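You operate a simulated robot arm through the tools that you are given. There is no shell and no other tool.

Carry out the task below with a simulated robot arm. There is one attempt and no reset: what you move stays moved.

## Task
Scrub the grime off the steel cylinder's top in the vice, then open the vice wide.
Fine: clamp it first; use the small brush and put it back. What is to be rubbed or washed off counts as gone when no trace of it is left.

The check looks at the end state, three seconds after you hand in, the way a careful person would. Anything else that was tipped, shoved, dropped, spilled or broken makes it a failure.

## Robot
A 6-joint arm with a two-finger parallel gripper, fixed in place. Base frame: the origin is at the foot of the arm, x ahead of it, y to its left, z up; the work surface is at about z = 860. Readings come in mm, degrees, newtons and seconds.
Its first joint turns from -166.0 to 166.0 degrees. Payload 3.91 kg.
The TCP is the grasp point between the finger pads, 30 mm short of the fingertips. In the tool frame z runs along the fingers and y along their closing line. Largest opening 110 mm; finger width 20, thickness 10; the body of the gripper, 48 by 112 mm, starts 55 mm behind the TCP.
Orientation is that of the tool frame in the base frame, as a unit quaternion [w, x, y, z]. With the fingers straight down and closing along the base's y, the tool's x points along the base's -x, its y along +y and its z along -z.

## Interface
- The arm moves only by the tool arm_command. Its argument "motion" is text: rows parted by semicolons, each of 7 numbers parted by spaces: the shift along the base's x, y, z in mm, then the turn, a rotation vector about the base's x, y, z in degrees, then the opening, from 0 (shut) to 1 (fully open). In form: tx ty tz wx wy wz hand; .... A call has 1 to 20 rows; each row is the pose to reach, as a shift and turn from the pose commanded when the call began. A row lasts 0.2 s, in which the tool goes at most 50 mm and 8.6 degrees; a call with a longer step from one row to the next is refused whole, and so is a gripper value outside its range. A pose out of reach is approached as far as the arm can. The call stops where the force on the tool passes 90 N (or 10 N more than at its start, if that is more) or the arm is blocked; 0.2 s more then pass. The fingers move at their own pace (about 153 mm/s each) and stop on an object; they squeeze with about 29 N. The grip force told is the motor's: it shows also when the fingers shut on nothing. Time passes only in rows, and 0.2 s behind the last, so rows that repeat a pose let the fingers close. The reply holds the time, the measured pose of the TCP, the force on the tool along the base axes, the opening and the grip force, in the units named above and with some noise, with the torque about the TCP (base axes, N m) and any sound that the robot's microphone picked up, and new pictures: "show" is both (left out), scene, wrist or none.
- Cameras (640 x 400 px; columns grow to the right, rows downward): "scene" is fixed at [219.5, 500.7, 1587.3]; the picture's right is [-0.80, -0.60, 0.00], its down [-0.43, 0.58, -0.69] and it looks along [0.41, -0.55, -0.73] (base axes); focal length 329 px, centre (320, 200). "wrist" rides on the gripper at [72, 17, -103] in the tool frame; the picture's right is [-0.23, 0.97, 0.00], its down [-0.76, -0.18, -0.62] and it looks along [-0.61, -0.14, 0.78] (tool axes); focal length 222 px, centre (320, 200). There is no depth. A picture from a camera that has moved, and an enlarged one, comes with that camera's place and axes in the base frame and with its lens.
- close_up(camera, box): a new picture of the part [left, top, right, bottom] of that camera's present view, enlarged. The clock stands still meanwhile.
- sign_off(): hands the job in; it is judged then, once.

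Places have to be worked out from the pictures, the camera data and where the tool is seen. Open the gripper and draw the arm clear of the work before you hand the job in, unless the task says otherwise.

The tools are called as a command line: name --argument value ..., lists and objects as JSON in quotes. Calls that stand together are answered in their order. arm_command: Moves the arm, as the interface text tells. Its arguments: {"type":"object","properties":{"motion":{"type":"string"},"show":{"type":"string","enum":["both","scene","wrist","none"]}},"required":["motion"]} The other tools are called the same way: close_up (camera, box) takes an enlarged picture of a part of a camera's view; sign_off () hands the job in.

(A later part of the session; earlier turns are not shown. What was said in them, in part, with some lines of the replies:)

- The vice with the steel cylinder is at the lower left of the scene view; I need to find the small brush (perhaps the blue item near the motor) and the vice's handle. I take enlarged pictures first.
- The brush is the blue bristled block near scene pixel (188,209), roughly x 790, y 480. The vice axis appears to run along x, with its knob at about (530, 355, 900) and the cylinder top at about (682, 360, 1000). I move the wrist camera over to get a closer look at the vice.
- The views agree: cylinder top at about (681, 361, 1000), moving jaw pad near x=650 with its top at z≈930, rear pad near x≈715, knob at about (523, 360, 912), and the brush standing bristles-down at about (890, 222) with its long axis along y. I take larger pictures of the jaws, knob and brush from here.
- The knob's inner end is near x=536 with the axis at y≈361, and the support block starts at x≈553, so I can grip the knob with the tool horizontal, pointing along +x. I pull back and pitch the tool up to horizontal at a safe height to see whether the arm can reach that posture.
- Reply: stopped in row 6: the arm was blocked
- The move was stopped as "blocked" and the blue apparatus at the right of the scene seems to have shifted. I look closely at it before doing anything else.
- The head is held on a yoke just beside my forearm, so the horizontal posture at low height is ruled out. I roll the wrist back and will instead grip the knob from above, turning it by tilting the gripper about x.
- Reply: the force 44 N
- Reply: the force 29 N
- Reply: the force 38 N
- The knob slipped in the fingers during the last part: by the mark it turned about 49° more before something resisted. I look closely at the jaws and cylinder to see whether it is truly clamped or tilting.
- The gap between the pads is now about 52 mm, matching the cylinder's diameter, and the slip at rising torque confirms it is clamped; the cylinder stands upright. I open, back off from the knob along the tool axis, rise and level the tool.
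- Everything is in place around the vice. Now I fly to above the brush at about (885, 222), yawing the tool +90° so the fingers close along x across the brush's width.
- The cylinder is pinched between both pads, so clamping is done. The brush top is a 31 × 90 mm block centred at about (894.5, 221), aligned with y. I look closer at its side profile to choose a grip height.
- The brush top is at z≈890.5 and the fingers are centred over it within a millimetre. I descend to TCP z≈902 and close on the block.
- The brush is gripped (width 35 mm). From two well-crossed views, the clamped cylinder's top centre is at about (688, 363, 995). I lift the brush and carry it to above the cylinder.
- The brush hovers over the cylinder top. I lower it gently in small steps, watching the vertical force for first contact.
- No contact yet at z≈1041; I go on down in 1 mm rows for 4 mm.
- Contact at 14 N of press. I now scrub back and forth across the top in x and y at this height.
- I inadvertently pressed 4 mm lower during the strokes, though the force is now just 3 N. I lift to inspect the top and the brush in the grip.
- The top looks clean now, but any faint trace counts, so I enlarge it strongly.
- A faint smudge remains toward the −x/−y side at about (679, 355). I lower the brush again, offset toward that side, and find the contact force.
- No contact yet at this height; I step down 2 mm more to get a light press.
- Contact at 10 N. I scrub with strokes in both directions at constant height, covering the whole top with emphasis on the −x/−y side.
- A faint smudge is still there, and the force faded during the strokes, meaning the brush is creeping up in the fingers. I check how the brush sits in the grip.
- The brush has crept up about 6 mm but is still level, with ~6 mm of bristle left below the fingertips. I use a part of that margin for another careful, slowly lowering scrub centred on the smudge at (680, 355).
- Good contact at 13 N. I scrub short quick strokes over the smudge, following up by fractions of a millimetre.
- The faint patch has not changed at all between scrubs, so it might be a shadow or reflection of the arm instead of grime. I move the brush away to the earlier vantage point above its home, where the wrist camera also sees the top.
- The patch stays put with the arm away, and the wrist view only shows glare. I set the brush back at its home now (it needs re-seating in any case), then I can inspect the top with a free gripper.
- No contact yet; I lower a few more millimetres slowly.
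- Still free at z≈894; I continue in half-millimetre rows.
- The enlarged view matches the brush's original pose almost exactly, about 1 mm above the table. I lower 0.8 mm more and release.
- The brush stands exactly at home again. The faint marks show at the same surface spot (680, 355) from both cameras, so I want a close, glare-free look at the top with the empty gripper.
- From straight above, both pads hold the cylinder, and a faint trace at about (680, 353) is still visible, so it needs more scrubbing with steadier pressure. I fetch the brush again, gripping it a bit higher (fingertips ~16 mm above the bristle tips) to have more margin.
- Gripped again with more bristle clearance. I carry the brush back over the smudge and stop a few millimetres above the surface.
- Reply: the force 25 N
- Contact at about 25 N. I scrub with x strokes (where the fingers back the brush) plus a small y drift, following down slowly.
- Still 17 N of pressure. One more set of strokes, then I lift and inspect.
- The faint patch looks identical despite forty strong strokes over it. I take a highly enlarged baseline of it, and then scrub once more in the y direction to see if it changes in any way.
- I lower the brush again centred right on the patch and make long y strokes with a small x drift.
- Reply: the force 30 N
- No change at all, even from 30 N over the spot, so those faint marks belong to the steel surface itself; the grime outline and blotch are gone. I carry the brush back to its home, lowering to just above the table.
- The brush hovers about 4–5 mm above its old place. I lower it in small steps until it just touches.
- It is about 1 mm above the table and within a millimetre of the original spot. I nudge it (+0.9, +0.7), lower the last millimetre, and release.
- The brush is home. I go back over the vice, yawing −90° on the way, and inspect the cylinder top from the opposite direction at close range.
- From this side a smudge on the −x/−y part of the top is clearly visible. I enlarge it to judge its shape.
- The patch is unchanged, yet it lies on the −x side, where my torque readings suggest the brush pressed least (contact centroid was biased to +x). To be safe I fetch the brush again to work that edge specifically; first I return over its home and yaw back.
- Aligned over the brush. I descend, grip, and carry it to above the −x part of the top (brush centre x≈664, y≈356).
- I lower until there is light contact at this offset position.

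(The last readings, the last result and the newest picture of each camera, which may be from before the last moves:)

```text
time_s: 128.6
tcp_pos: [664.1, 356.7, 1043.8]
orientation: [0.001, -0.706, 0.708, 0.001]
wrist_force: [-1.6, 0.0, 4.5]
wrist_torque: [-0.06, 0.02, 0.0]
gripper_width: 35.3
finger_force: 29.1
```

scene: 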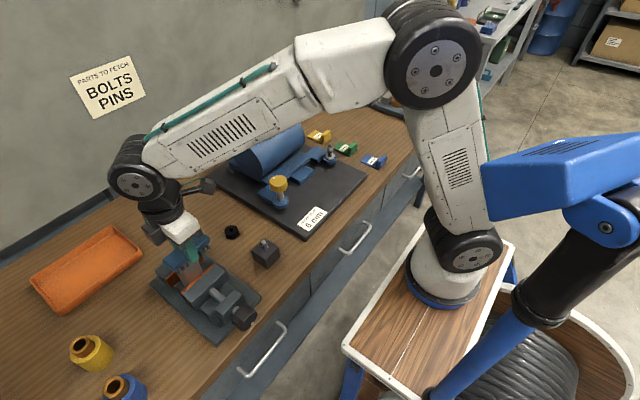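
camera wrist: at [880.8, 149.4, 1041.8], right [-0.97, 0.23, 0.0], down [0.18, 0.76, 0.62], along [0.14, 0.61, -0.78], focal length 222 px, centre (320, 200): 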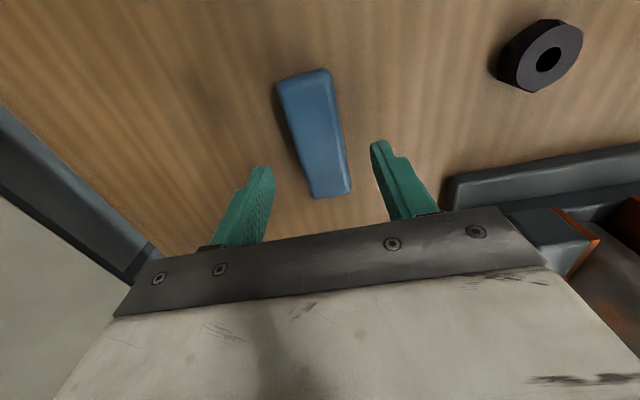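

Light contact of 4.5 N. I scrub the −x part with combined x/y strokes, following down gradually.

arm_command --motion "0 10 -0.6 0 0 0 0; 0 -10 -0.8 0 0 0 0; 4 10 -1 0 0 0 0; 4 -10 -1 0 0 0 0; 8 10 -1.1 0 0 0 0; 8 -10 -1.2 0 0 0 0; 4 10 -1.3 0 0 0 0; 0 -10 -1.4 0 0 0 0; -4 10 -1.5 0 0 0 0; -4 -10 -1.6 0 0 0 0; 10 0 -1.7 0 0 0 0; -6 0 -1.8 0 0 0 0; 10 4 -1.9 0 0 0 0; -6 4 -2 0 0 0 0; 10 -4 -2.1 0 0 0 0; -6 -4 -2.2 0 0 0 0; 10 -8 -2.3 0 0 0 0; -6 -8 -2.4 0 0 0 0; 6 0 -2.4 0 0 0 0; 0 0 -2.4 0 0 0 0" --show "none"

arm_command --motion "0 10 -0.4 0 0 0 0; 0 -10 -0.6 0 0 0 0; 4 10 -0.7 0 0 0 0; 4 -10 -0.8 0 0 0 0; 8 10 -0.9 0 0 0 0; 8 -10 -1 0 0 0 0; 12 10 -1.1 0 0 0 0; 12 -10 -1.2 0 0 0 0; -2 10 -1.3 0 0 0 0; -2 -10 -1.4 0 0 0 0; 14 0 -1.4 0 0 0 0; -4 0 -1.5 0 0 0 0; 14 4 -1.6 0 0 0 0; -4 4 -1.6 0 0 0 0; 14 -4 -1.7 0 0 0 0; -4 -4 -1.8 0 0 0 0; 14 -8 -1.9 0 0 0 0; -4 -8 -2 0 0 0 0; 6 0 -2 0 0 0 0; 0 0 -2 0 0 0 0" --show "none"

arm_command --motion "0 0 5 0 0 0 0; 0 0 40 0 0 0 0; 10 0 80 0 0 0 0; 18 0 110 0 0 0 0; 18 0 110 0 0 0 0" --show "none"

close_up --camera "scene" --box '[166, 240, 206, 270]'

```text
time_s: 132.8
tcp_pos: [663.6, 355.9, 1039.6]
orientation: [0.001, -0.707, 0.708, 0.001]
wrist_force: [2.4, -0.7, 5.4]
wrist_torque: [0.01, -0.13, -0.05]
gripper_width: 35.1
finger_force: 28.6
```

```text
time_s: 137.0
tcp_pos: [664.3, 356.5, 1039.1]
orientation: [0.002, -0.707, 0.708, 0.001]
wrist_force: [10.5, -3.1, 27.8]
wrist_torque: [-0.27, -0.69, -0.01]
gripper_width: 35.2
finger_force: 29.2
```

```text
time_s: 138.2
tcp_pos: [683.0, 359.2, 1148.3]
orientation: [0.0, -0.707, 0.707, 0.001]
wrist_force: [0.1, 0.9, -0.9]
wrist_torque: [-0.01, -0.02, 0.04]
gripper_width: 35.0
finger_force: 28.9
```

```text
13.33 times, centred on (186, 255) of scene
camera zoom: at [219.5, 500.7, 1587.3], right [-0.8, -0.6, 0.0], down [-0.43, 0.58, -0.69], along [0.41, -0.55, -0.73], focal length 4381 px, centre (2107, -533)
```

zoom: 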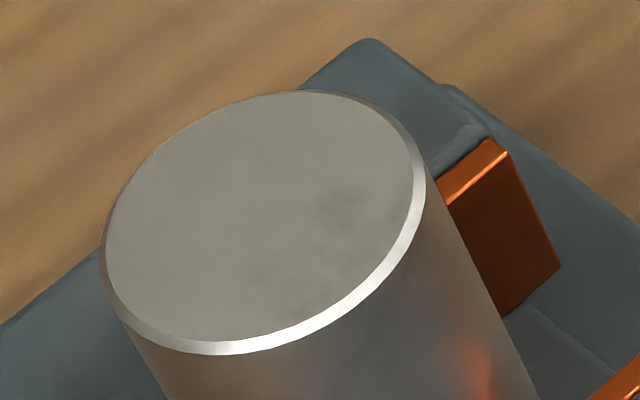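

Still the same marks after working precisely that edge, so I accept them as the steel's own texture. I check that the brush still sits level in the grip after the off-centre load.

arm_command --motion "0 0 0 0 0 0 0"

close_up --camera "scene" --box '[120, 170, 200, 245]'

close_up --camera "wrist" --box '[220, 60, 420, 240]'

```text
time_s: 138.6
tcp_pos: [683.7, 358.0, 1148.0]
orientation: [-0.001, -0.707, 0.707, 0.001]
wrist_force: [-0.1, 0.5, 0.1]
wrist_torque: [-0.01, -0.02, 0.02]
gripper_width: 35.0
finger_force: 29.0
camera wrist: at [667.2, 285.6, 1250.5], right [-0.97, 0.23, 0.0], down [0.18, 0.76, 0.62], along [0.14, 0.61, -0.78], focal length 222 px, centre (320, 200)
```

scene: 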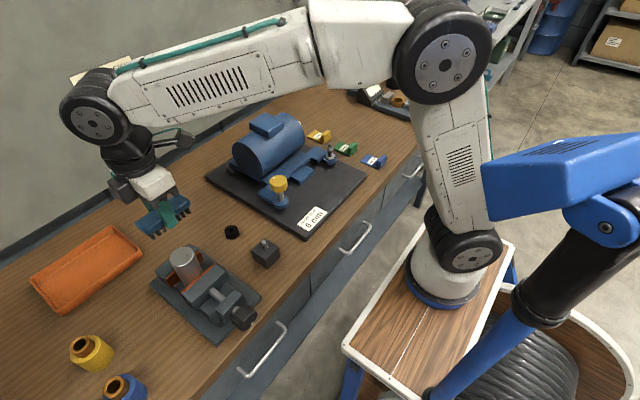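
wrist: 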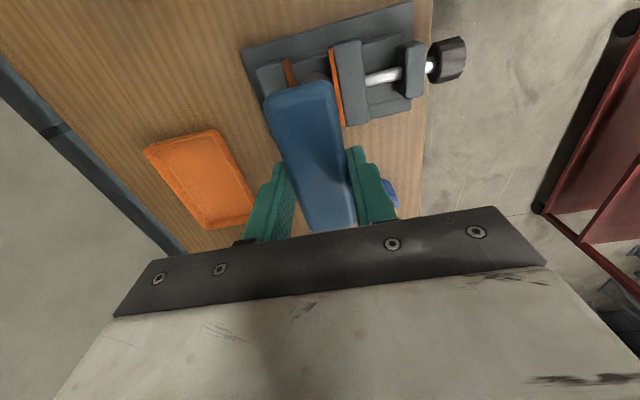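

```text
5.33 times, centred on (160, 208) of scene
camera zoom: at [219.5, 500.7, 1587.3], right [-0.8, -0.6, 0.0], down [-0.43, 0.58, -0.69], along [0.41, -0.55, -0.73], focal length 1752 px, centre (1173, 160)
```

zoom: 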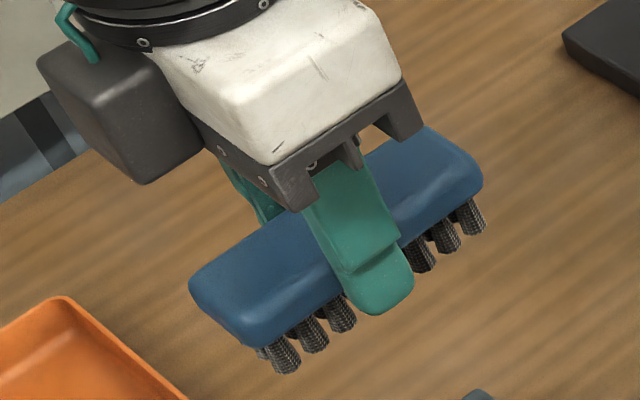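

```text
2.22 times, centred on (320, 150) of wrist
camera zoom: at [667.2, 285.6, 1250.5], right [-0.97, 0.23, 0.0], down [0.18, 0.76, 0.62], along [0.14, 0.61, -0.78], focal length 494 px, centre (320, 311)
```

zoom: 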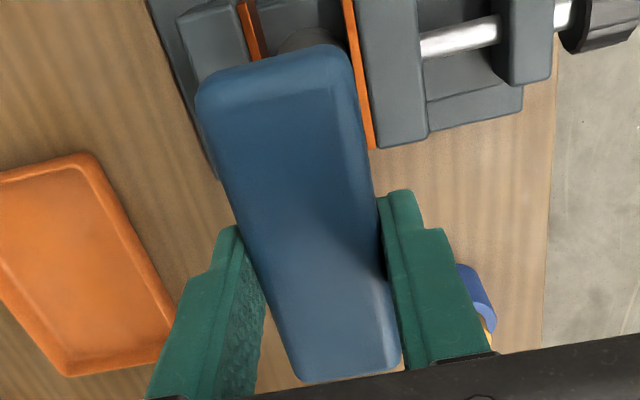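

The brush is level and square in the grip. I bring it home again, stopping a little above the table.

arm_command --motion "36 -23 0 0 0 0 0; 72 -46 0 0 0 0 0; 108 -69 0 0 0 0 0; 144 -92 0 0 0 0 0; 180 -115 0 0 0 0 0; 213 -135 -10 0 0 0 0; 213 -135 -55 0 0 0 0; 213 -135 -100 0 0 0 0; 213 -135 -145 0 0 0 0; 213 -135 -190 0 0 0 0; 213 -135 -220 0 0 0 0; 213 -135 -235 0 0 0 0; 213 -135 -241 0 0 0 0; 213 -135 -243 0 0 0 0; 213 -135 -243 0 0 0 0" --show "none"

close_up --camera "scene" --box '[165, 190, 215, 230]'

```text
time_s: 141.8
tcp_pos: [895.8, 222.5, 905.4]
orientation: [-0.001, -0.706, 0.708, 0.001]
wrist_force: [0.5, 0.8, -0.3]
wrist_torque: [0.02, -0.01, -0.01]
gripper_width: 34.9
finger_force: 29.3
```

```text
10.00 times, centred on (190, 210) of scene
camera zoom: at [219.5, 500.7, 1587.3], right [-0.8, -0.6, 0.0], down [-0.43, 0.58, -0.69], along [0.41, -0.55, -0.73], focal length 3286 px, centre (1620, 100)
```

zoom: 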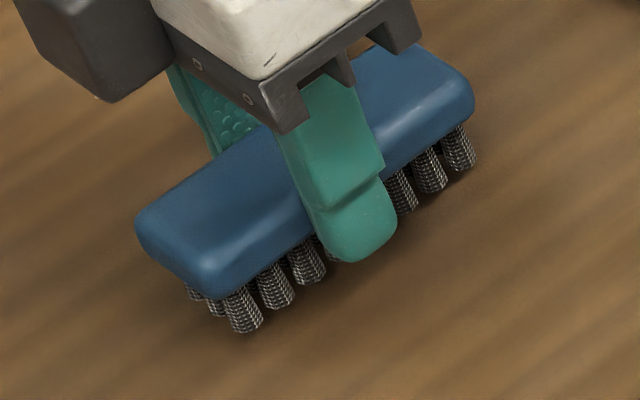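

It is still some 8 mm up. I lower 6 mm and check again.

arm_command --motion "0 0 -2 0 0 0 0; 0 0 -4 0 0 0 0; 0 0 -6 0 0 0 0; 0 0 -6 0 0 0 0" --show "none"

close_up --camera "scene" --box '[165, 190, 215, 230]'

```text
time_s: 142.8
tcp_pos: [896.5, 221.4, 900.2]
orientation: [0.0, -0.707, 0.707, 0.0]
wrist_force: [-0.7, 0.4, 2.2]
wrist_torque: [0.13, 0.01, 0.01]
gripper_width: 34.7
finger_force: 28.8
```

```text
10.00 times, centred on (190, 210) of scene
camera zoom: at [219.5, 500.7, 1587.3], right [-0.8, -0.6, 0.0], down [-0.43, 0.58, -0.69], along [0.41, -0.55, -0.73], focal length 3286 px, centre (1620, 100)
```

zoom: 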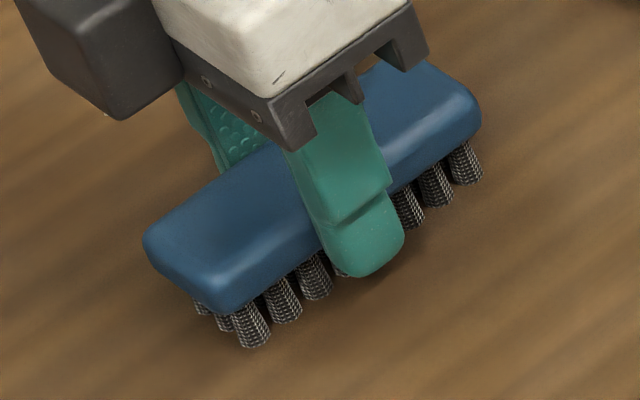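

It touches lightly (2 N). I nudge (+0.7, +0.5), settle 0.5 mm and release, then retreat upward.

arm_command --motion "0.7 0.5 0 0 0 0 0; 0.7 0.5 -0.5 0 0 0 0; 0.7 0.5 -0.5 0 0 0 0; 0.7 0.5 -0.5 0 0 0 0.4; 0.7 0.5 -0.5 0 0 0 0.6; 0.7 0.5 -0.5 0 0 0 0.6; 0.7 0.5 10 0 0 0 0.6; 0.7 0.5 50 0 0 0 0.6; 0.7 0.5 95 0 0 0 0.6; 0.7 0.5 140 0 0 0 0.6; 0.7 0.5 185 0 0 0 0.6; 0.7 0.5 225 0 0 0 0.6" --show "scene"

close_up --camera "scene" --box '[165, 190, 215, 230]'

close_up --camera "scene" --box '[140, 230, 290, 350]'

```text
time_s: 145.4
tcp_pos: [899.2, 222.7, 1123.9]
orientation: [0.0, -0.707, 0.708, 0.002]
wrist_force: [0.6, 1.0, -0.6]
wrist_torque: [0.01, 0.03, 0.01]
gripper_width: 66.0
finger_force: 0.0
```

scene: 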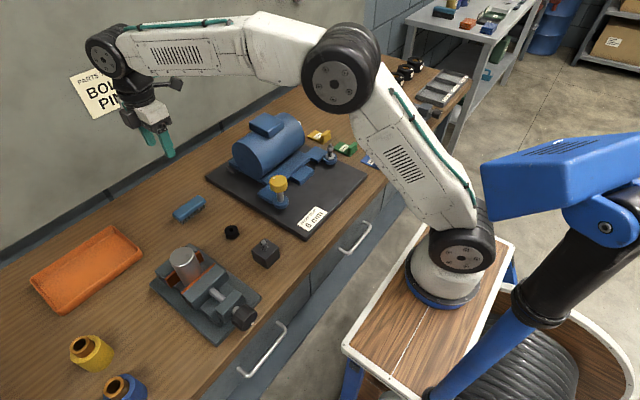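

```text
10.00 times, centred on (190, 210) of scene
camera zoom: at [219.5, 500.7, 1587.3], right [-0.8, -0.6, 0.0], down [-0.43, 0.58, -0.69], along [0.41, -0.55, -0.73], focal length 3286 px, centre (1620, 100)
```

zoom: 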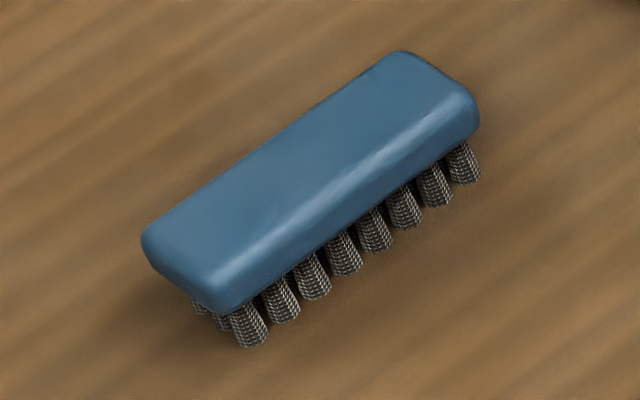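

```text
3.33 times, centred on (215, 290) of scene
camera zoom: at [219.5, 500.7, 1587.3], right [-0.8, -0.6, 0.0], down [-0.43, 0.58, -0.69], along [0.41, -0.55, -0.73], focal length 1095 px, centre (670, -100)
```

zoom: 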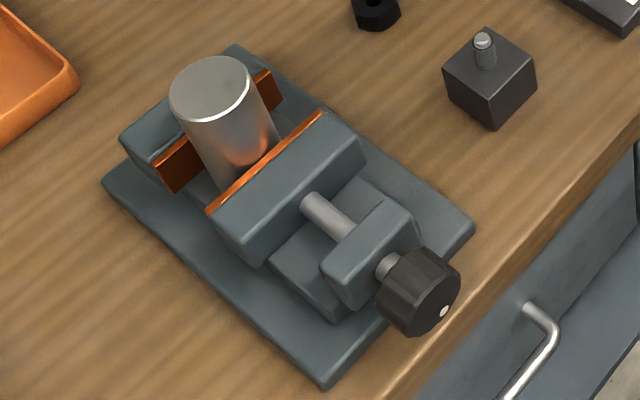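

The brush is back in place and the vice unchanged. Now I go back to the staging point near the knob, yawing −90° on the way.

arm_command --motion "-31 9 2 0 0 -8.2 0.6; -62 18 4 0 0 -16.4 0.6; -93 28 6 0 0 -24.6 0.6; -124 37 8 0 0 -32.8 0.6; -155 47 10 0 0 -41 0.6; -186 56 12 0 0 -49.2 0.6; -217 66 14 0 0 -57.4 0.6; -248 75 14 0 0 -65.6 0.6; -279 85 14 0 0 -73.8 0.6; -310 94 14 0 0 -82 0.6; -345 104.5 14 0 0 -90 0.6; -345 104.5 14 0 0 -90 0.6" --show "scene"

```text
time_s: 148.0
tcp_pos: [550.4, 325.8, 1139.1]
orientation: [0.001, 0.002, 1.0, 0.0]
wrist_force: [-0.8, 0.2, 1.5]
wrist_torque: [0.03, 0.04, -0.03]
gripper_width: 66.2
finger_force: 0.0
```

scene: 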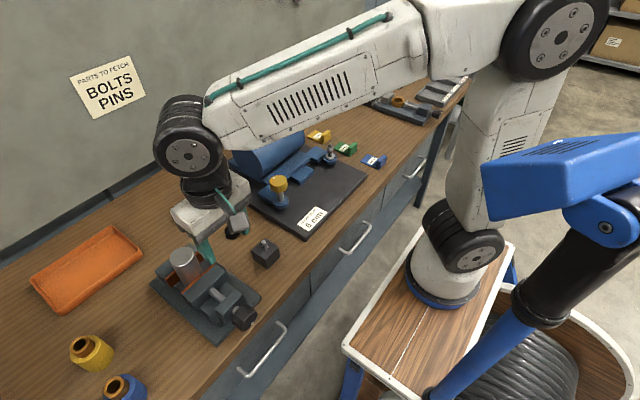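

At the staging point. I tilt to +55° and come down to the stand-off on the −y side of the knob, reversing my earlier exit path.

arm_command --motion "-20 0 -10 8 0 0 0.55; -30 -5 -25 16 0 0 0.55; -30 -14 -50 24 0 0 0.55; -30 -24 -75 32 0 0 0.55; -30 -34 -105 40 0 0 0.55; -30 -40 -135 48 0 0 0.55; -30 -40.5 -166.5 55 0 0 0.55; -30 -40.5 -166.5 55 0 0 0.55"

close_up --camera "wrist" --box '[220, 60, 420, 220]'

```text
time_s: 149.8
tcp_pos: [522.0, 287.0, 972.6]
orientation: [0.0, 0.002, 0.887, 0.463]
wrist_force: [-1.1, 0.7, -0.4]
wrist_torque: [0.02, 0.01, 0.0]
gripper_width: 60.4
finger_force: 0.0
camera wrist: at [450.1, 211.3, 1045.1], right [0.23, 0.56, 0.8], down [0.76, -0.62, 0.21], along [0.61, 0.56, -0.56], focal length 222 px, centre (320, 200)
```

scene: 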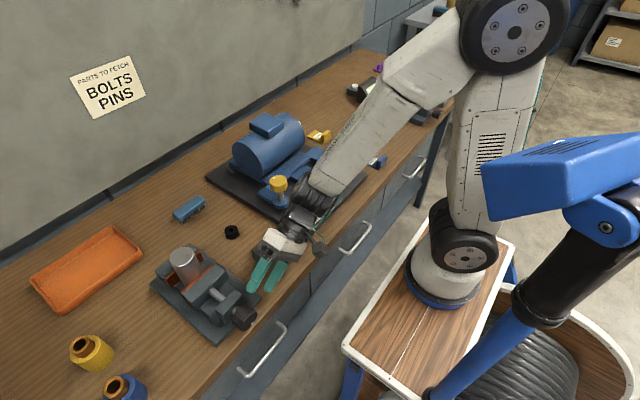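
wrist: 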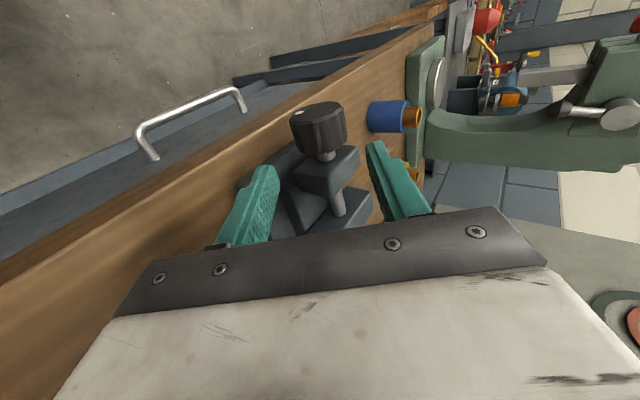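

```text
2.50 times, centred on (320, 140) of wrist
camera zoom: at [450.1, 211.3, 1045.1], right [0.23, 0.56, 0.8], down [0.76, -0.62, 0.21], along [0.61, 0.56, -0.56], focal length 555 px, centre (320, 350)
```

zoom: 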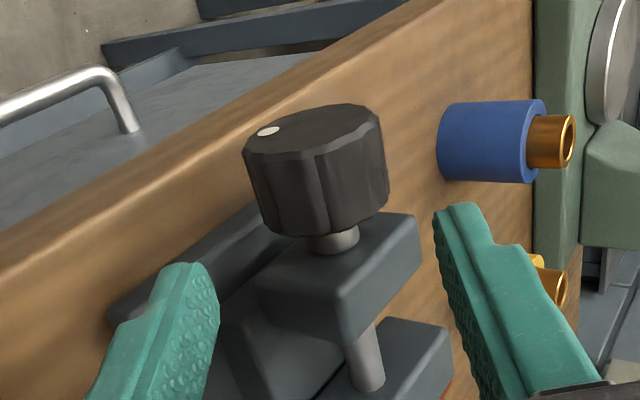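

The knob is centred between the fingers in view. I advance 80 mm along the tool direction, close, and check.

arm_command --motion "0 16.4 -11.5 0 0 0 0.55; 0 32.8 -23 0 0 0 0.55; 0 49.2 -34.5 0 0 0 0.55; 0 60 -42 0 0 0 0.55; 0 65.6 -46 0 0 0 0.55; 0 65.6 -46 0 0 0 0.55; 0 65.6 -46 0 0 0 0; 0 65.6 -46 0 0 0 0; 0 65.6 -46 0 0 0 0"

close_up --camera "wrist" --box '[220, 80, 420, 220]'

```text
time_s: 151.8
tcp_pos: [522.3, 352.6, 926.2]
orientation: [0.001, 0.0, 0.887, 0.462]
wrist_force: [-0.2, 0.6, -4.8]
wrist_torque: [-0.1, -1.03, 0.48]
gripper_width: 47.6
finger_force: 44.8
camera wrist: at [450.1, 276.8, 999.1], right [0.23, 0.56, 0.8], down [0.76, -0.61, 0.21], along [0.61, 0.56, -0.56], focal length 222 px, centre (320, 200)
```

scene: 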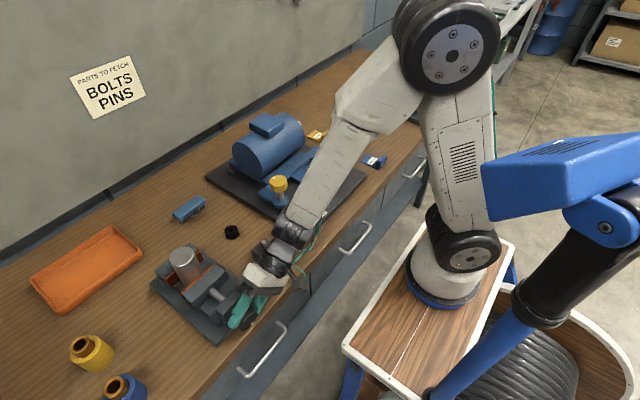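
wrist: 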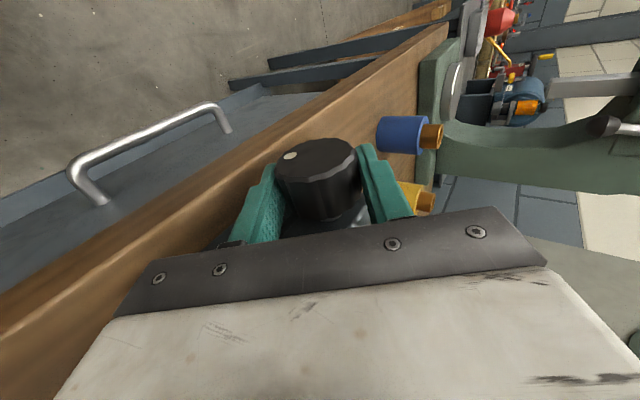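

```text
2.86 times, centred on (320, 150) of wrist
camera zoom: at [450.1, 276.8, 999.1], right [0.23, 0.56, 0.8], down [0.76, -0.61, 0.21], along [0.61, 0.56, -0.56], focal length 635 px, centre (320, 343)
```

zoom: 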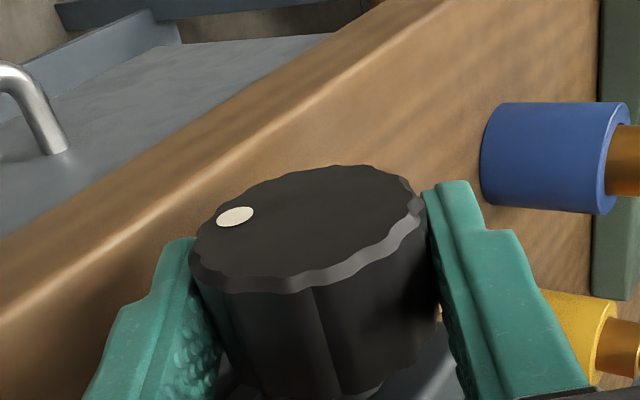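

Clean grip with almost no side load. I now turn the knob the other way, −110° about x (loosening).

arm_command --motion "0 0.9 1.1 -8 0 0 0; 0 1.9 2.1 -16 0 0 0; 0 3 2.9 -24 0 0 0; 0 4.3 3.5 -32 0 0 0; 0 5.6 4 -40 0 0 0; 0 7 4.2 -48 0 0 0; 0 8.4 4.3 -56 0 0 0; 0 9.8 4.2 -64 0 0 0; 0 11.1 3.9 -72 0 0 0; 0 12.4 3.4 -80 0 0 0; 0 13.6 2.7 -88 0 0 0; 0 14.8 1.9 -96 0 0 0; 0 15.7 0.9 -104 0 0 0; 0 16.4 0 -110 0 0 0; 0 16.4 0 -110 0 0 0"

close_up --camera "wrist" --box '[220, 80, 420, 220]'

```text
time_s: 155.0
tcp_pos: [521.0, 368.4, 925.2]
orientation: [0.001, 0.0, 0.887, -0.461]
wrist_force: [4.4, -1.9, 14.6]
wrist_torque: [-0.26, 0.71, -0.79]
gripper_width: 47.7
finger_force: 45.4
camera wrist: at [450.0, 462.0, 970.9], right [0.23, 0.56, -0.8], down [0.76, 0.41, 0.5], along [0.61, -0.72, -0.33], focal length 222 px, centre (320, 200)
```

scene: 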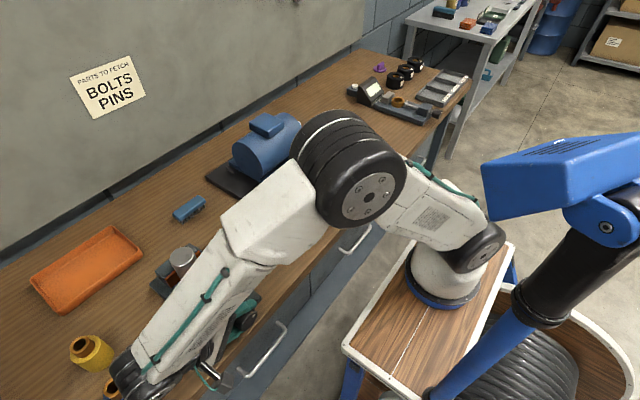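
wrist: 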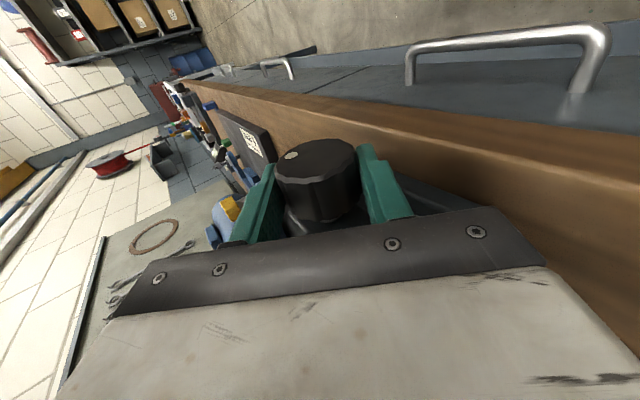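

```text
2.86 times, centred on (320, 150) of wrist
camera zoom: at [450.0, 462.0, 970.9], right [0.23, 0.56, -0.8], down [0.76, 0.41, 0.5], along [0.61, -0.72, -0.33], focal length 635 px, centre (320, 343)
```

zoom: 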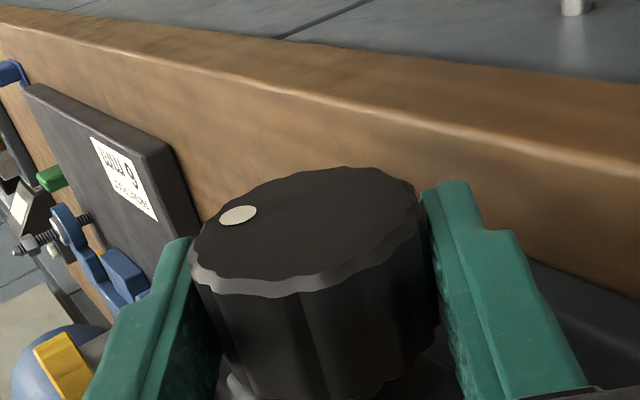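

The mark stayed fixed in the grip, so the full 110° was transferred. I open slightly, swing back around the knob to +55° and re-grip.

arm_command --motion "0 0 0 0 0 0 0.55; 0 0 0 0 0 0 0.55; 0 -0.9 1.1 8 0 0 0.55; 0 -1.9 2.1 16 0 0 0.55; 0 -3 2.9 24 0 0 0.55; 0 -4.3 3.5 32 0 0 0.55; 0 -5.6 4 40 0 0 0.55; 0 -7 4.2 48 0 0 0.55; 0 -8.4 4.3 56 0 0 0.55; 0 -9.8 4.2 64 0 0 0.55; 0 -11.1 3.9 72 0 0 0.55; 0 -12.4 3.4 80 0 0 0.55; 0 -13.6 2.7 88 0 0 0.55; 0 -14.8 1.9 96 0 0 0.55; 0 -15.7 0.9 104 0 0 0.55; 0 -16.4 0 110 0 0 0.55; 0 -16.4 0 110 0 0 0.55; 0 -16.4 0 110 0 0 0; 0 -16.4 0 110 0 0 0; 0 -16.4 0 110 0 0 0"

close_up --camera "scene" --box '[140, 230, 290, 350]'

close_up --camera "wrist" --box '[220, 80, 420, 220]'

```text
time_s: 159.2
tcp_pos: [521.6, 352.2, 926.6]
orientation: [0.001, 0.001, 0.887, 0.462]
wrist_force: [0.4, 0.2, 2.8]
wrist_torque: [-0.01, -0.63, -0.23]
gripper_width: 47.1
finger_force: 44.8
camera wrist: at [450.0, 277.6, 998.4], right [0.23, 0.56, 0.8], down [0.76, -0.61, 0.21], along [0.61, 0.56, -0.56], focal length 222 px, centre (320, 200)
```

scene: 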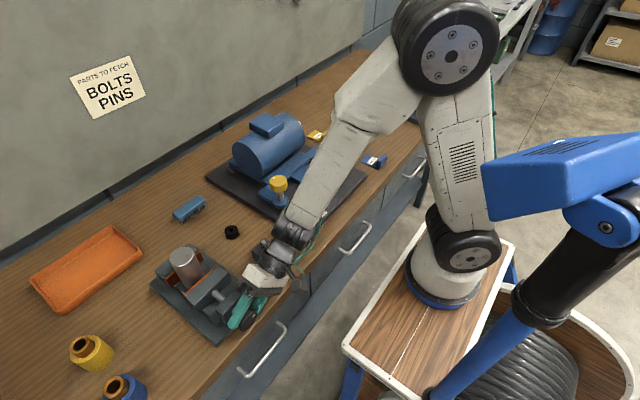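
wrist: 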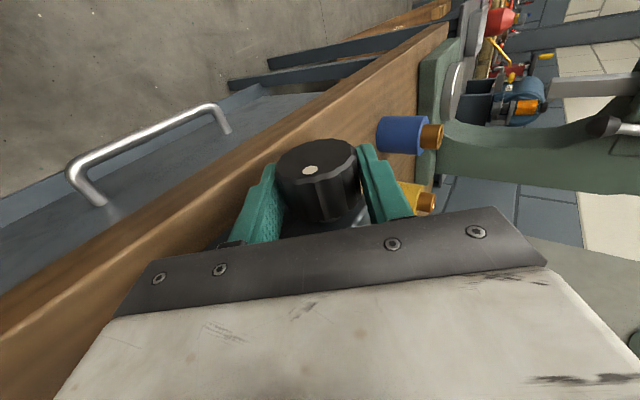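

```text
3.33 times, centred on (215, 290) of scene
camera zoom: at [219.5, 500.7, 1587.3], right [-0.8, -0.6, 0.0], down [-0.43, 0.58, -0.69], along [0.41, -0.55, -0.73], focal length 1095 px, centre (670, -100)
```

zoom: 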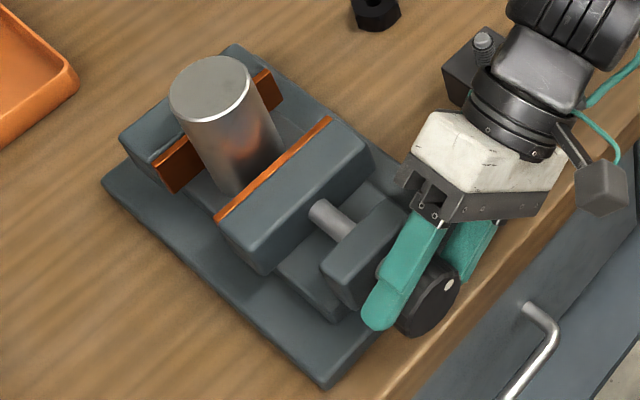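

```text
2.86 times, centred on (320, 150) of wrist
camera zoom: at [450.0, 277.6, 998.4], right [0.23, 0.56, 0.8], down [0.76, -0.61, 0.21], along [0.61, 0.56, -0.56], focal length 635 px, centre (320, 343)
```

zoom: 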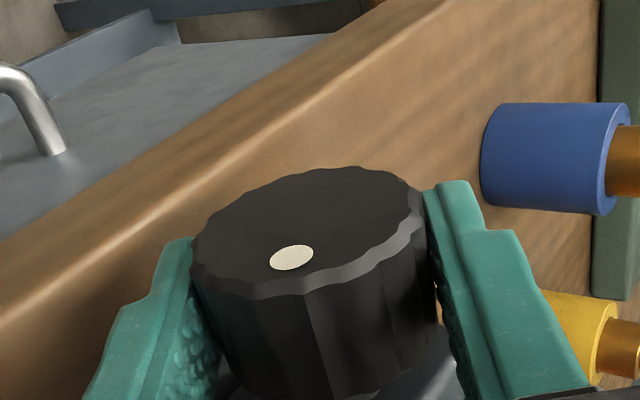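

The jaw backed off about 10 mm and the cylinder stays standing on its own. I turn the next −110°.

arm_command --motion "0 0.9 1.1 -8 0 0 0; 0 1.9 2.1 -16 0 0 0; 0 3 2.9 -24 0 0 0; 0 4.3 3.5 -32 0 0 0; 0 5.6 4 -40 0 0 0; 0 7 4.2 -48 0 0 0; 0 8.4 4.3 -56 0 0 0; 0 9.8 4.2 -64 0 0 0; 0 11.1 3.9 -72 0 0 0; 0 12.4 3.4 -80 0 0 0; 0 13.6 2.7 -88 0 0 0; 0 14.8 1.9 -96 0 0 0; 0 15.7 0.9 -104 0 0 0; 0 16.4 0 -110 0 0 0; 0 16.4 0 -110 0 0 0" --show "wrist"

arm_command --motion "0 0 0 0 0 0 0.55; 0 0 0 0 0 0 0.55; 0 -0.9 1.1 8 0 0 0.55; 0 -1.9 2.1 16 0 0 0.55; 0 -3 2.9 24 0 0 0.55; 0 -4.3 3.5 32 0 0 0.55; 0 -5.6 4 40 0 0 0.55; 0 -7 4.2 48 0 0 0.55; 0 -8.4 4.3 56 0 0 0.55; 0 -9.8 4.2 64 0 0 0.55; 0 -11.1 3.9 72 0 0 0.55; 0 -12.4 3.4 80 0 0 0.55; 0 -13.6 2.7 88 0 0 0.55; 0 -14.8 1.9 96 0 0 0.55; 0 -15.7 0.9 104 0 0 0.55; 0 -16.4 0 110 0 0 0.55; 0 -16.4 0 110 0 0 0.55; 0 -16.4 0 110 0 0 0; 0 -16.4 0 110 0 0 0; 0 -16.4 0 110 0 0 0" --show "wrist"

close_up --camera "scene" --box '[140, 230, 290, 350]'

```text
time_s: 162.4
tcp_pos: [521.1, 368.1, 926.4]
orientation: [0.001, 0.0, 0.886, -0.463]
wrist_force: [-5.6, -18.1, 13.1]
wrist_torque: [-0.29, 0.62, 0.85]
gripper_width: 47.6
finger_force: 44.4
camera wrist: at [449.8, 461.6, 970.6], right [0.23, 0.56, -0.8], down [0.76, 0.41, 0.5], along [0.61, -0.72, -0.33], focal length 222 px, centre (320, 200)
```

wrist: 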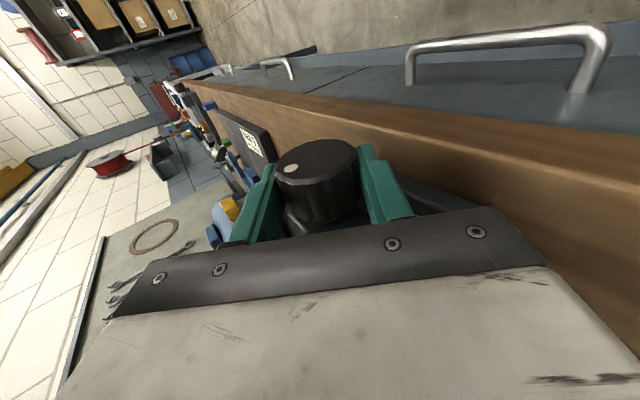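

```text
time_s: 166.6
tcp_pos: [521.8, 351.9, 926.8]
orientation: [0.001, 0.001, 0.887, 0.462]
wrist_force: [0.5, 1.8, 5.0]
wrist_torque: [0.41, -0.85, 0.2]
gripper_width: 47.6
finger_force: 44.5
camera wrist: at [450.1, 277.0, 998.7], right [0.23, 0.56, 0.8], down [0.76, -0.61, 0.21], along [0.61, 0.56, -0.56], focal length 222 px, centre (320, 200)
```

wrist: 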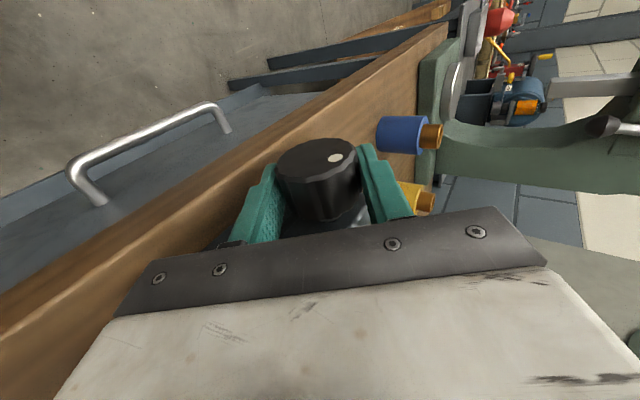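

```text
3.33 times, centred on (215, 290) of scene
camera zoom: at [219.5, 500.7, 1587.3], right [-0.8, -0.6, 0.0], down [-0.43, 0.58, -0.69], along [0.41, -0.55, -0.73], focal length 1095 px, centre (670, -100)
```

zoom: 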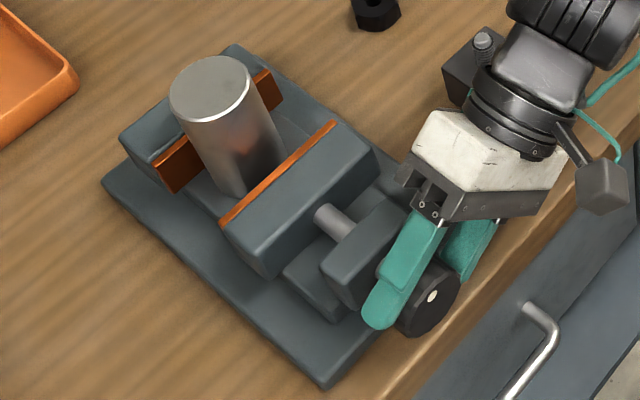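

In that stroke the jaw moved only about 5 mm and the knob slipped ~40° in the fingers. I try the next stroke to see whether that was a chance slip or the end of the screw's travel.

arm_command --motion "0 0.9 1.1 -8 0 0 0; 0 1.9 2.1 -16 0 0 0; 0 3 2.9 -24 0 0 0; 0 4.3 3.5 -32 0 0 0; 0 4.3 3.5 -32 0 0 0"

close_up --camera "wrist" --box '[220, 80, 420, 220]'

```text
time_s: 167.8
tcp_pos: [521.0, 356.0, 928.7]
orientation: [0.001, 0.0, 0.98, 0.2]
wrist_force: [1.9, 5.0, -3.1]
wrist_torque: [0.27, -0.58, -0.1]
gripper_width: 47.4
finger_force: 44.8
camera wrist: at [449.4, 331.7, 1030.0], right [0.23, 0.9, 0.38], down [0.76, -0.41, 0.51], along [0.61, 0.17, -0.77], focal length 222 px, centre (320, 200)
```

scene: 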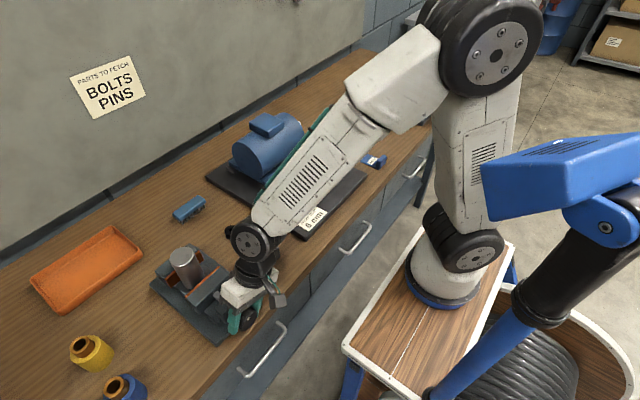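
wrist: 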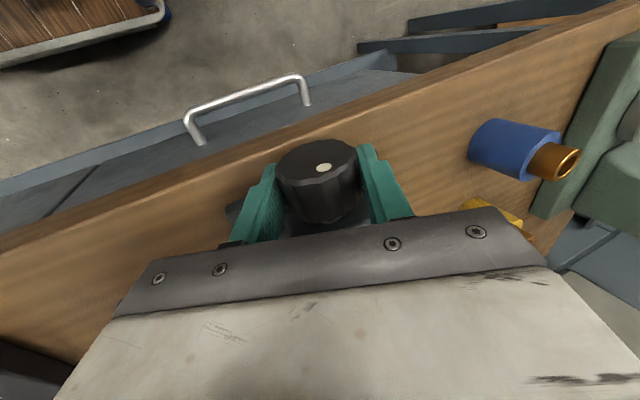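

```text
2.86 times, centred on (320, 150) of wrist
camera zoom: at [449.4, 331.7, 1030.0], right [0.23, 0.9, 0.38], down [0.76, -0.41, 0.51], along [0.61, 0.17, -0.77], focal length 635 px, centre (320, 343)
```

zoom: 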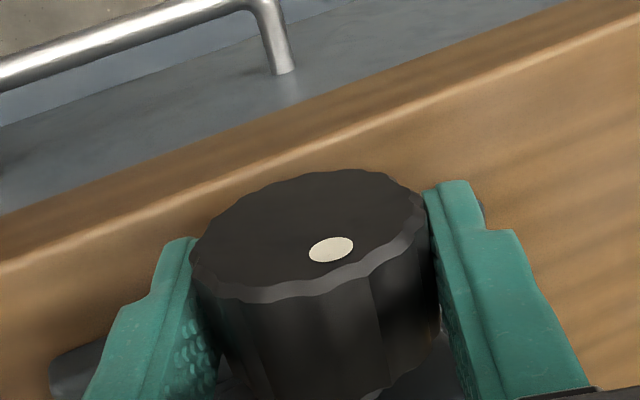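

The mark shows the knob did not turn at all in this partial stroke, so the screw seems to be at its open stop. I complete the stroke to confirm it is a hard stop and not a weak grip.

arm_command --motion "0 1.3 0.5 -8 0 0 0; 0 2.7 0.7 -16 0 0 0; 0 4.1 0.8 -24 0 0 0; 0 5.5 0.7 -32 0 0 0; 0 6.8 0.4 -40 0 0 0; 0 8.1 -0.1 -48 0 0 0; 0 9.3 -0.8 -56 0 0 0; 0 10.5 -1.6 -64 0 0 0; 0 11.4 -2.6 -72 0 0 0; 0 12.1 -3.5 -78 0 0 0; 0 12.1 -3.5 -78 0 0 0" --show "wrist"

close_up --camera "wrist" --box '[220, 80, 420, 220]'

```text
time_s: 170.2
tcp_pos: [521.8, 367.4, 926.2]
orientation: [0.001, 0.0, 0.887, -0.462]
wrist_force: [7.1, -3.1, 3.2]
wrist_torque: [-0.16, 0.43, 1.12]
gripper_width: 47.3
finger_force: 44.9
camera wrist: at [450.7, 462.0, 970.9], right [0.23, 0.56, -0.8], down [0.76, 0.41, 0.5], along [0.61, -0.72, -0.33], focal length 222 px, centre (320, 200)
```

wrist: 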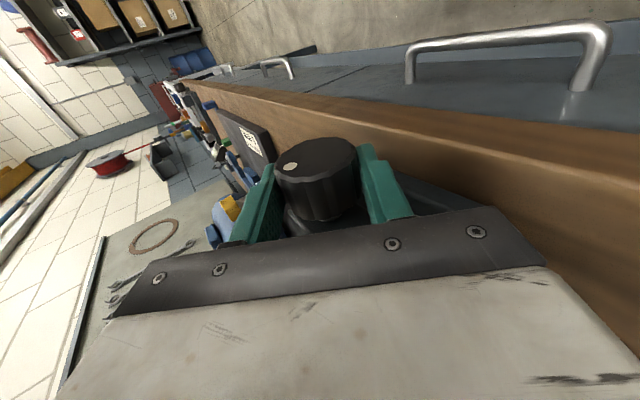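

```text
2.86 times, centred on (320, 150) of wrist
camera zoom: at [450.7, 462.0, 970.9], right [0.23, 0.56, -0.8], down [0.76, 0.41, 0.5], along [0.61, -0.72, -0.33], focal length 635 px, centre (320, 343)
```

zoom: 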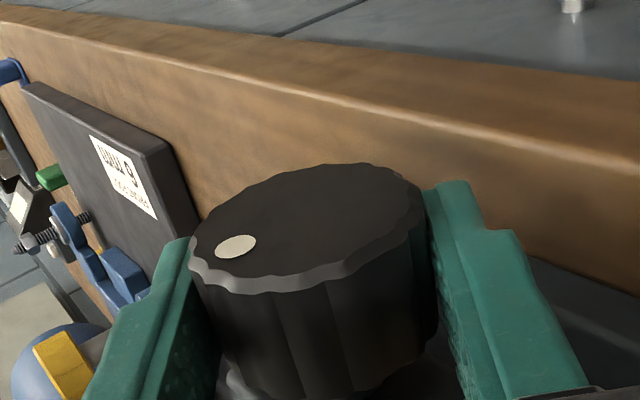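

The knob has come back to exactly its initial orientation and will go no further: the vice is at its open stop. I release, back out along the tool axis, level the tool and rise.

arm_command --motion "0 0 0 0 0 0 0.55; 0 0 0 0 0 0 0.6; 0 16 11.5 0 0 0 0.6; 0 33 23 0 0 0 0.6; 0 49 34.5 0 0 0 0.6; 0 66 46 0 0 0 0.6; 0 56 60 8 0 0 0.6; 0 45 74 16 0 0 0.6; 0 34 88 24 0 0 0.6; 0 23 102 32 0 0 0.6; 0 12 116 40 0 0 0.6; 0 2 130 48 0 0 0.6; 0 -7 144 55 0 0 0.6; 0 -7 185 55 0 0 0.6; 0 -7 225 55 0 0 0.6; 0 -7 225 55 0 0 0.6"

close_up --camera "scene" --box '[140, 230, 290, 350]'

close_up --camera "wrist" --box '[260, 40, 400, 220]'

```text
time_s: 173.6
tcp_pos: [521.4, 363.9, 1149.5]
orientation: [0.001, 0.001, 1.0, 0.001]
wrist_force: [0.5, -0.2, 0.1]
wrist_torque: [0.0, 0.01, -0.02]
gripper_width: 65.7
finger_force: 0.1
camera wrist: at [450.8, 380.3, 1253.0], right [0.23, 0.97, 0.0], down [0.76, -0.18, 0.62], along [0.61, -0.14, -0.78], focal length 222 px, centre (320, 200)
```

scene: 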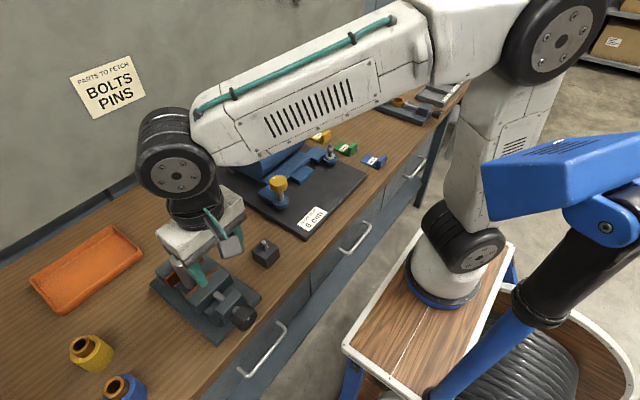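
wrist: 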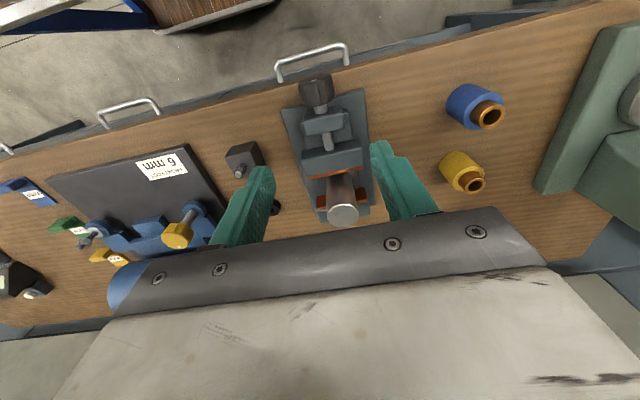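

```text
3.33 times, centred on (215, 290) of scene
camera zoom: at [219.5, 500.7, 1587.3], right [-0.8, -0.6, 0.0], down [-0.43, 0.58, -0.69], along [0.41, -0.55, -0.73], focal length 1095 px, centre (670, -100)
```

zoom: 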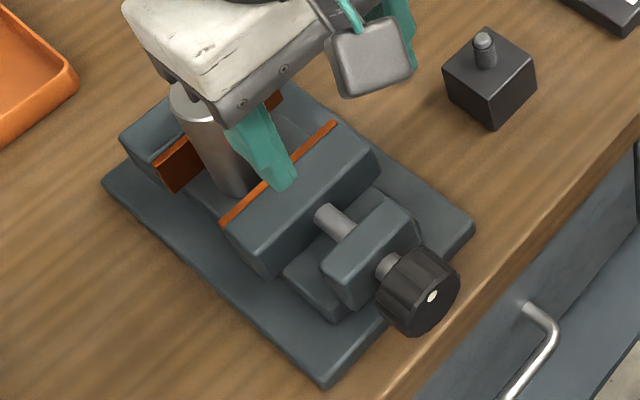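

```text
2.22 times, centred on (330, 130) of wrist
camera zoom: at [450.8, 380.3, 1253.0], right [0.23, 0.97, 0.0], down [0.76, -0.18, 0.62], along [0.61, -0.14, -0.78], focal length 494 px, centre (298, 356)
```

zoom: 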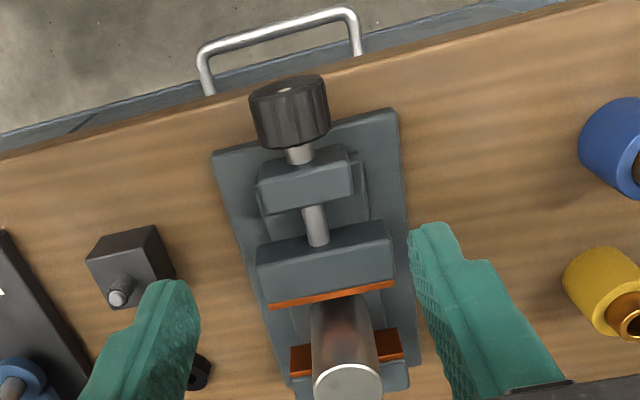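

The jaws are wide open with the cylinder standing free and the index mark back at the top. I retreat to the starting pose, open the gripper fully, and do a final survey.

arm_command --motion "0 -20 25 0 0 0 0.8; 10 -60 45 0 0 0 1; 20 -100 60 0 0 0 1; 30 -140 70 0 0 0 1; 40 -180 70 0 0 0 1; 50 -220 70 0 0 0 1; 65 -260 70 0 0 0 1; 76 -296 70 0 0 0 1; 76 -296 70 0 0 0 1"

close_up --camera "scene" --box '[140, 180, 300, 350]'

close_up --camera "scene" --box '[150, 235, 230, 305]'

close_up --camera "wrist" --box '[360, 0, 640, 220]'

```text
time_s: 175.6
tcp_pos: [597.9, 66.4, 1222.2]
orientation: [0.001, 0.001, 1.0, 0.002]
wrist_force: [0.8, 0.3, -0.4]
wrist_torque: [0.01, 0.01, -0.01]
gripper_width: 110.0
finger_force: 0.0
camera wrist: at [525.4, 82.4, 1324.8], right [0.23, 0.97, 0.0], down [0.76, -0.18, 0.62], along [0.61, -0.14, -0.78], focal length 222 px, centre (320, 200)
```

scene: 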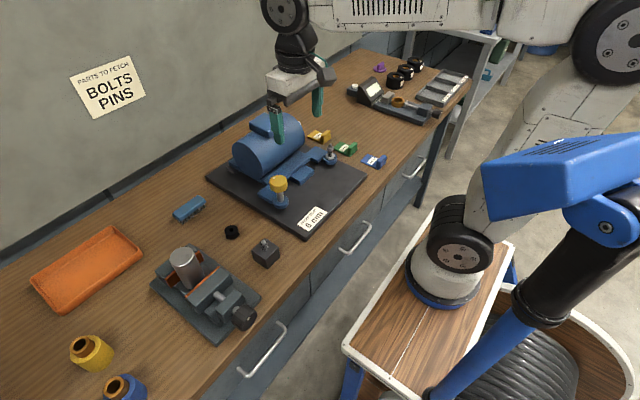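
wrist: 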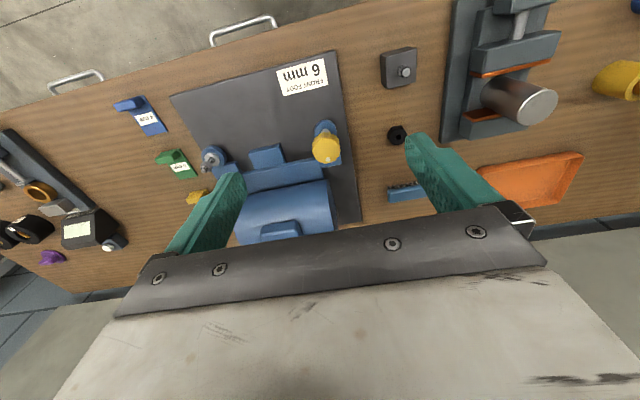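

```text
2.35 times, centred on (220, 265) of scene
camera zoom: at [219.5, 500.7, 1587.3], right [-0.8, -0.6, 0.0], down [-0.43, 0.58, -0.69], along [0.41, -0.55, -0.73], focal length 773 px, centre (555, 47)
```

zoom: 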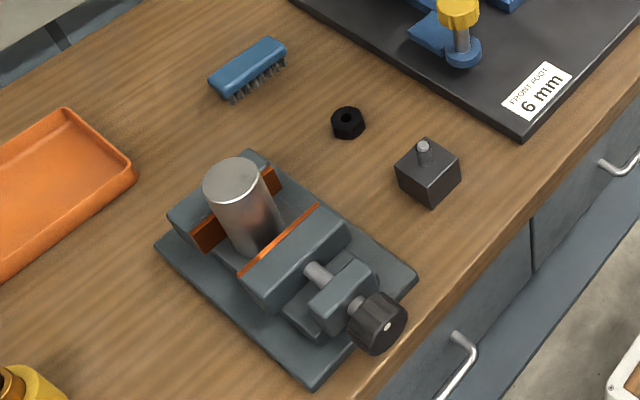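

```text
5.71 times, centred on (190, 270) of scene
camera zoom: at [219.5, 500.7, 1587.3], right [-0.8, -0.6, 0.0], down [-0.43, 0.58, -0.69], along [0.41, -0.55, -0.73], focal length 1878 px, centre (1063, -200)
```

zoom: 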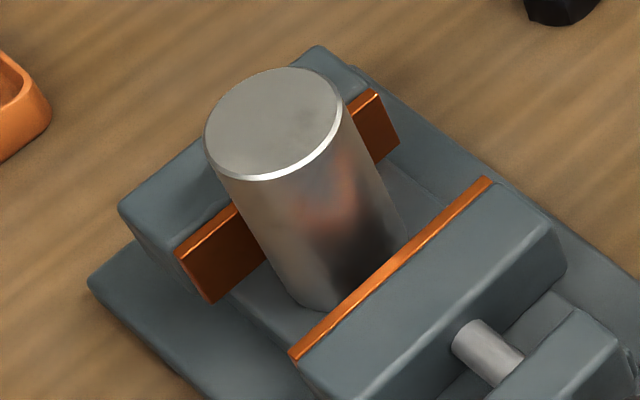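

```text
1.82 times, centred on (500, 110) of wrist
camera zoom: at [525.4, 82.4, 1324.8], right [0.23, 0.97, 0.0], down [0.76, -0.18, 0.62], along [0.61, -0.14, -0.78], focal length 404 px, centre (-7, 364)
```

zoom: 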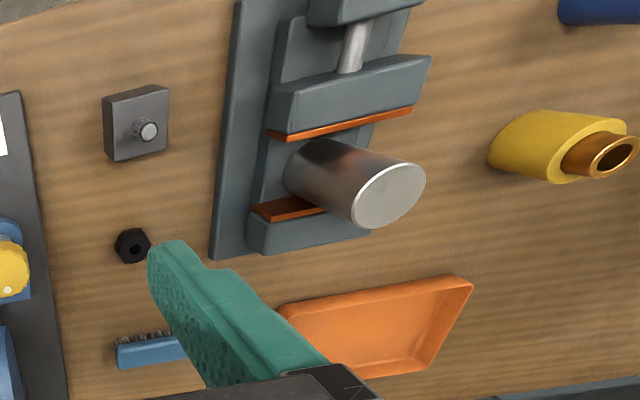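

The scene matches the start apart from the cleaned top: jaws at the open stop, brush, nut, block, tray and bushings in place, blue head in its original position. One last enlarged look at the top from this other angle.

close_up --camera "wrist" --box '[500, 75, 570, 135]'

close_up --camera "scene" --box '[166, 240, 206, 270]'

```text
6.67 times, centred on (535, 105) of wrist
camera zoom: at [525.4, 82.4, 1324.8], right [0.23, 0.97, 0.0], down [0.76, -0.18, 0.62], along [0.61, -0.14, -0.78], focal length 1481 px, centre (-1113, 833)
```

zoom: 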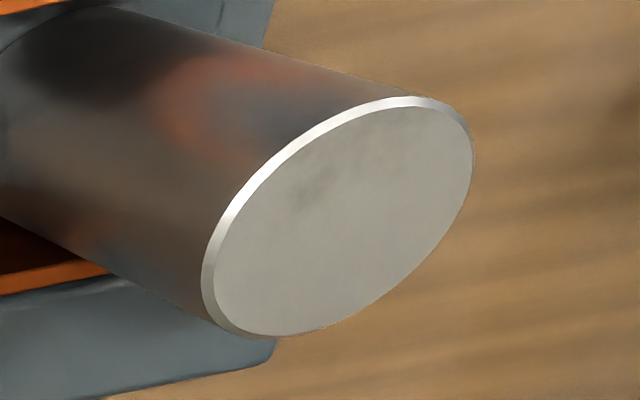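

```text
13.33 times, centred on (186, 255) of scene
camera zoom: at [219.5, 500.7, 1587.3], right [-0.8, -0.6, 0.0], down [-0.43, 0.58, -0.69], along [0.41, -0.55, -0.73], focal length 4381 px, centre (2107, -533)
```

zoom: 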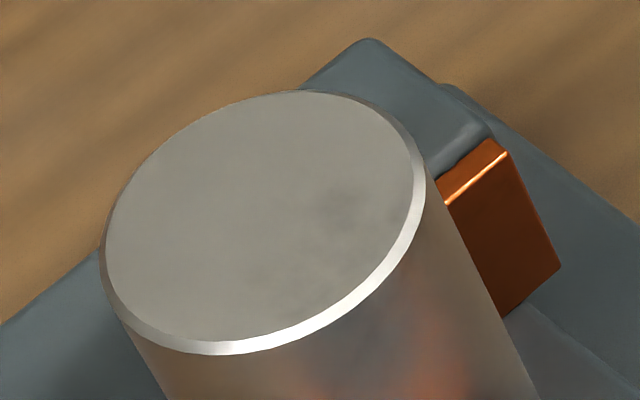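

The outlined grime blotch is gone. The faint cloudiness still on the steel did not change through several hard scrubs and extends beyond the old grime outline, so I take it to be surface texture. The vice is at its open stop, the brush is back, and the arm is clear with the gripper open, so I hand the job in.

sign_off

```text
The job is handed in.
```

I clamped the cylinder, scrubbed its top with the small brush, put the brush back and opened the vice. One thing is uncertain: a faint cloudy mark is still visible on the top.

- **Grime:** The dark outlined blotch came off in the first scrub. I then scrubbed several more times, directly over the faint mark and with up to about 30 N of pressure, and it did not change. It also reaches past the edge of the old grime, so I took it to be the steel's own texture. I can't rule out that it is a trace of grime.
- **Vice:** I turned the knob until it stopped, and a further full stroke did not move it. That stop is where the jaws stood at the start, so "wide" here means about 70 mm between the jaw pads, against a cylinder of about 52 mm. Clamping moved the cylinder about 5 mm toward the rear jaw. It is standing upright and loose.
- **Brush:** It is back on its bristles within 1–2 mm of where it was. I set it down and picked it up again twice between scrubs, because it crept up in the fingers.
- **Contact with the blue head:** Early on, my forearm pressed against the blue hinged head on the post beside the arm and pushed it round. It swung back when I withdrew and looks the same as at the start. I avoided that posture afterwards.

Nothing else on the bench looks moved. The arm is back at its starting pose with the gripper open.
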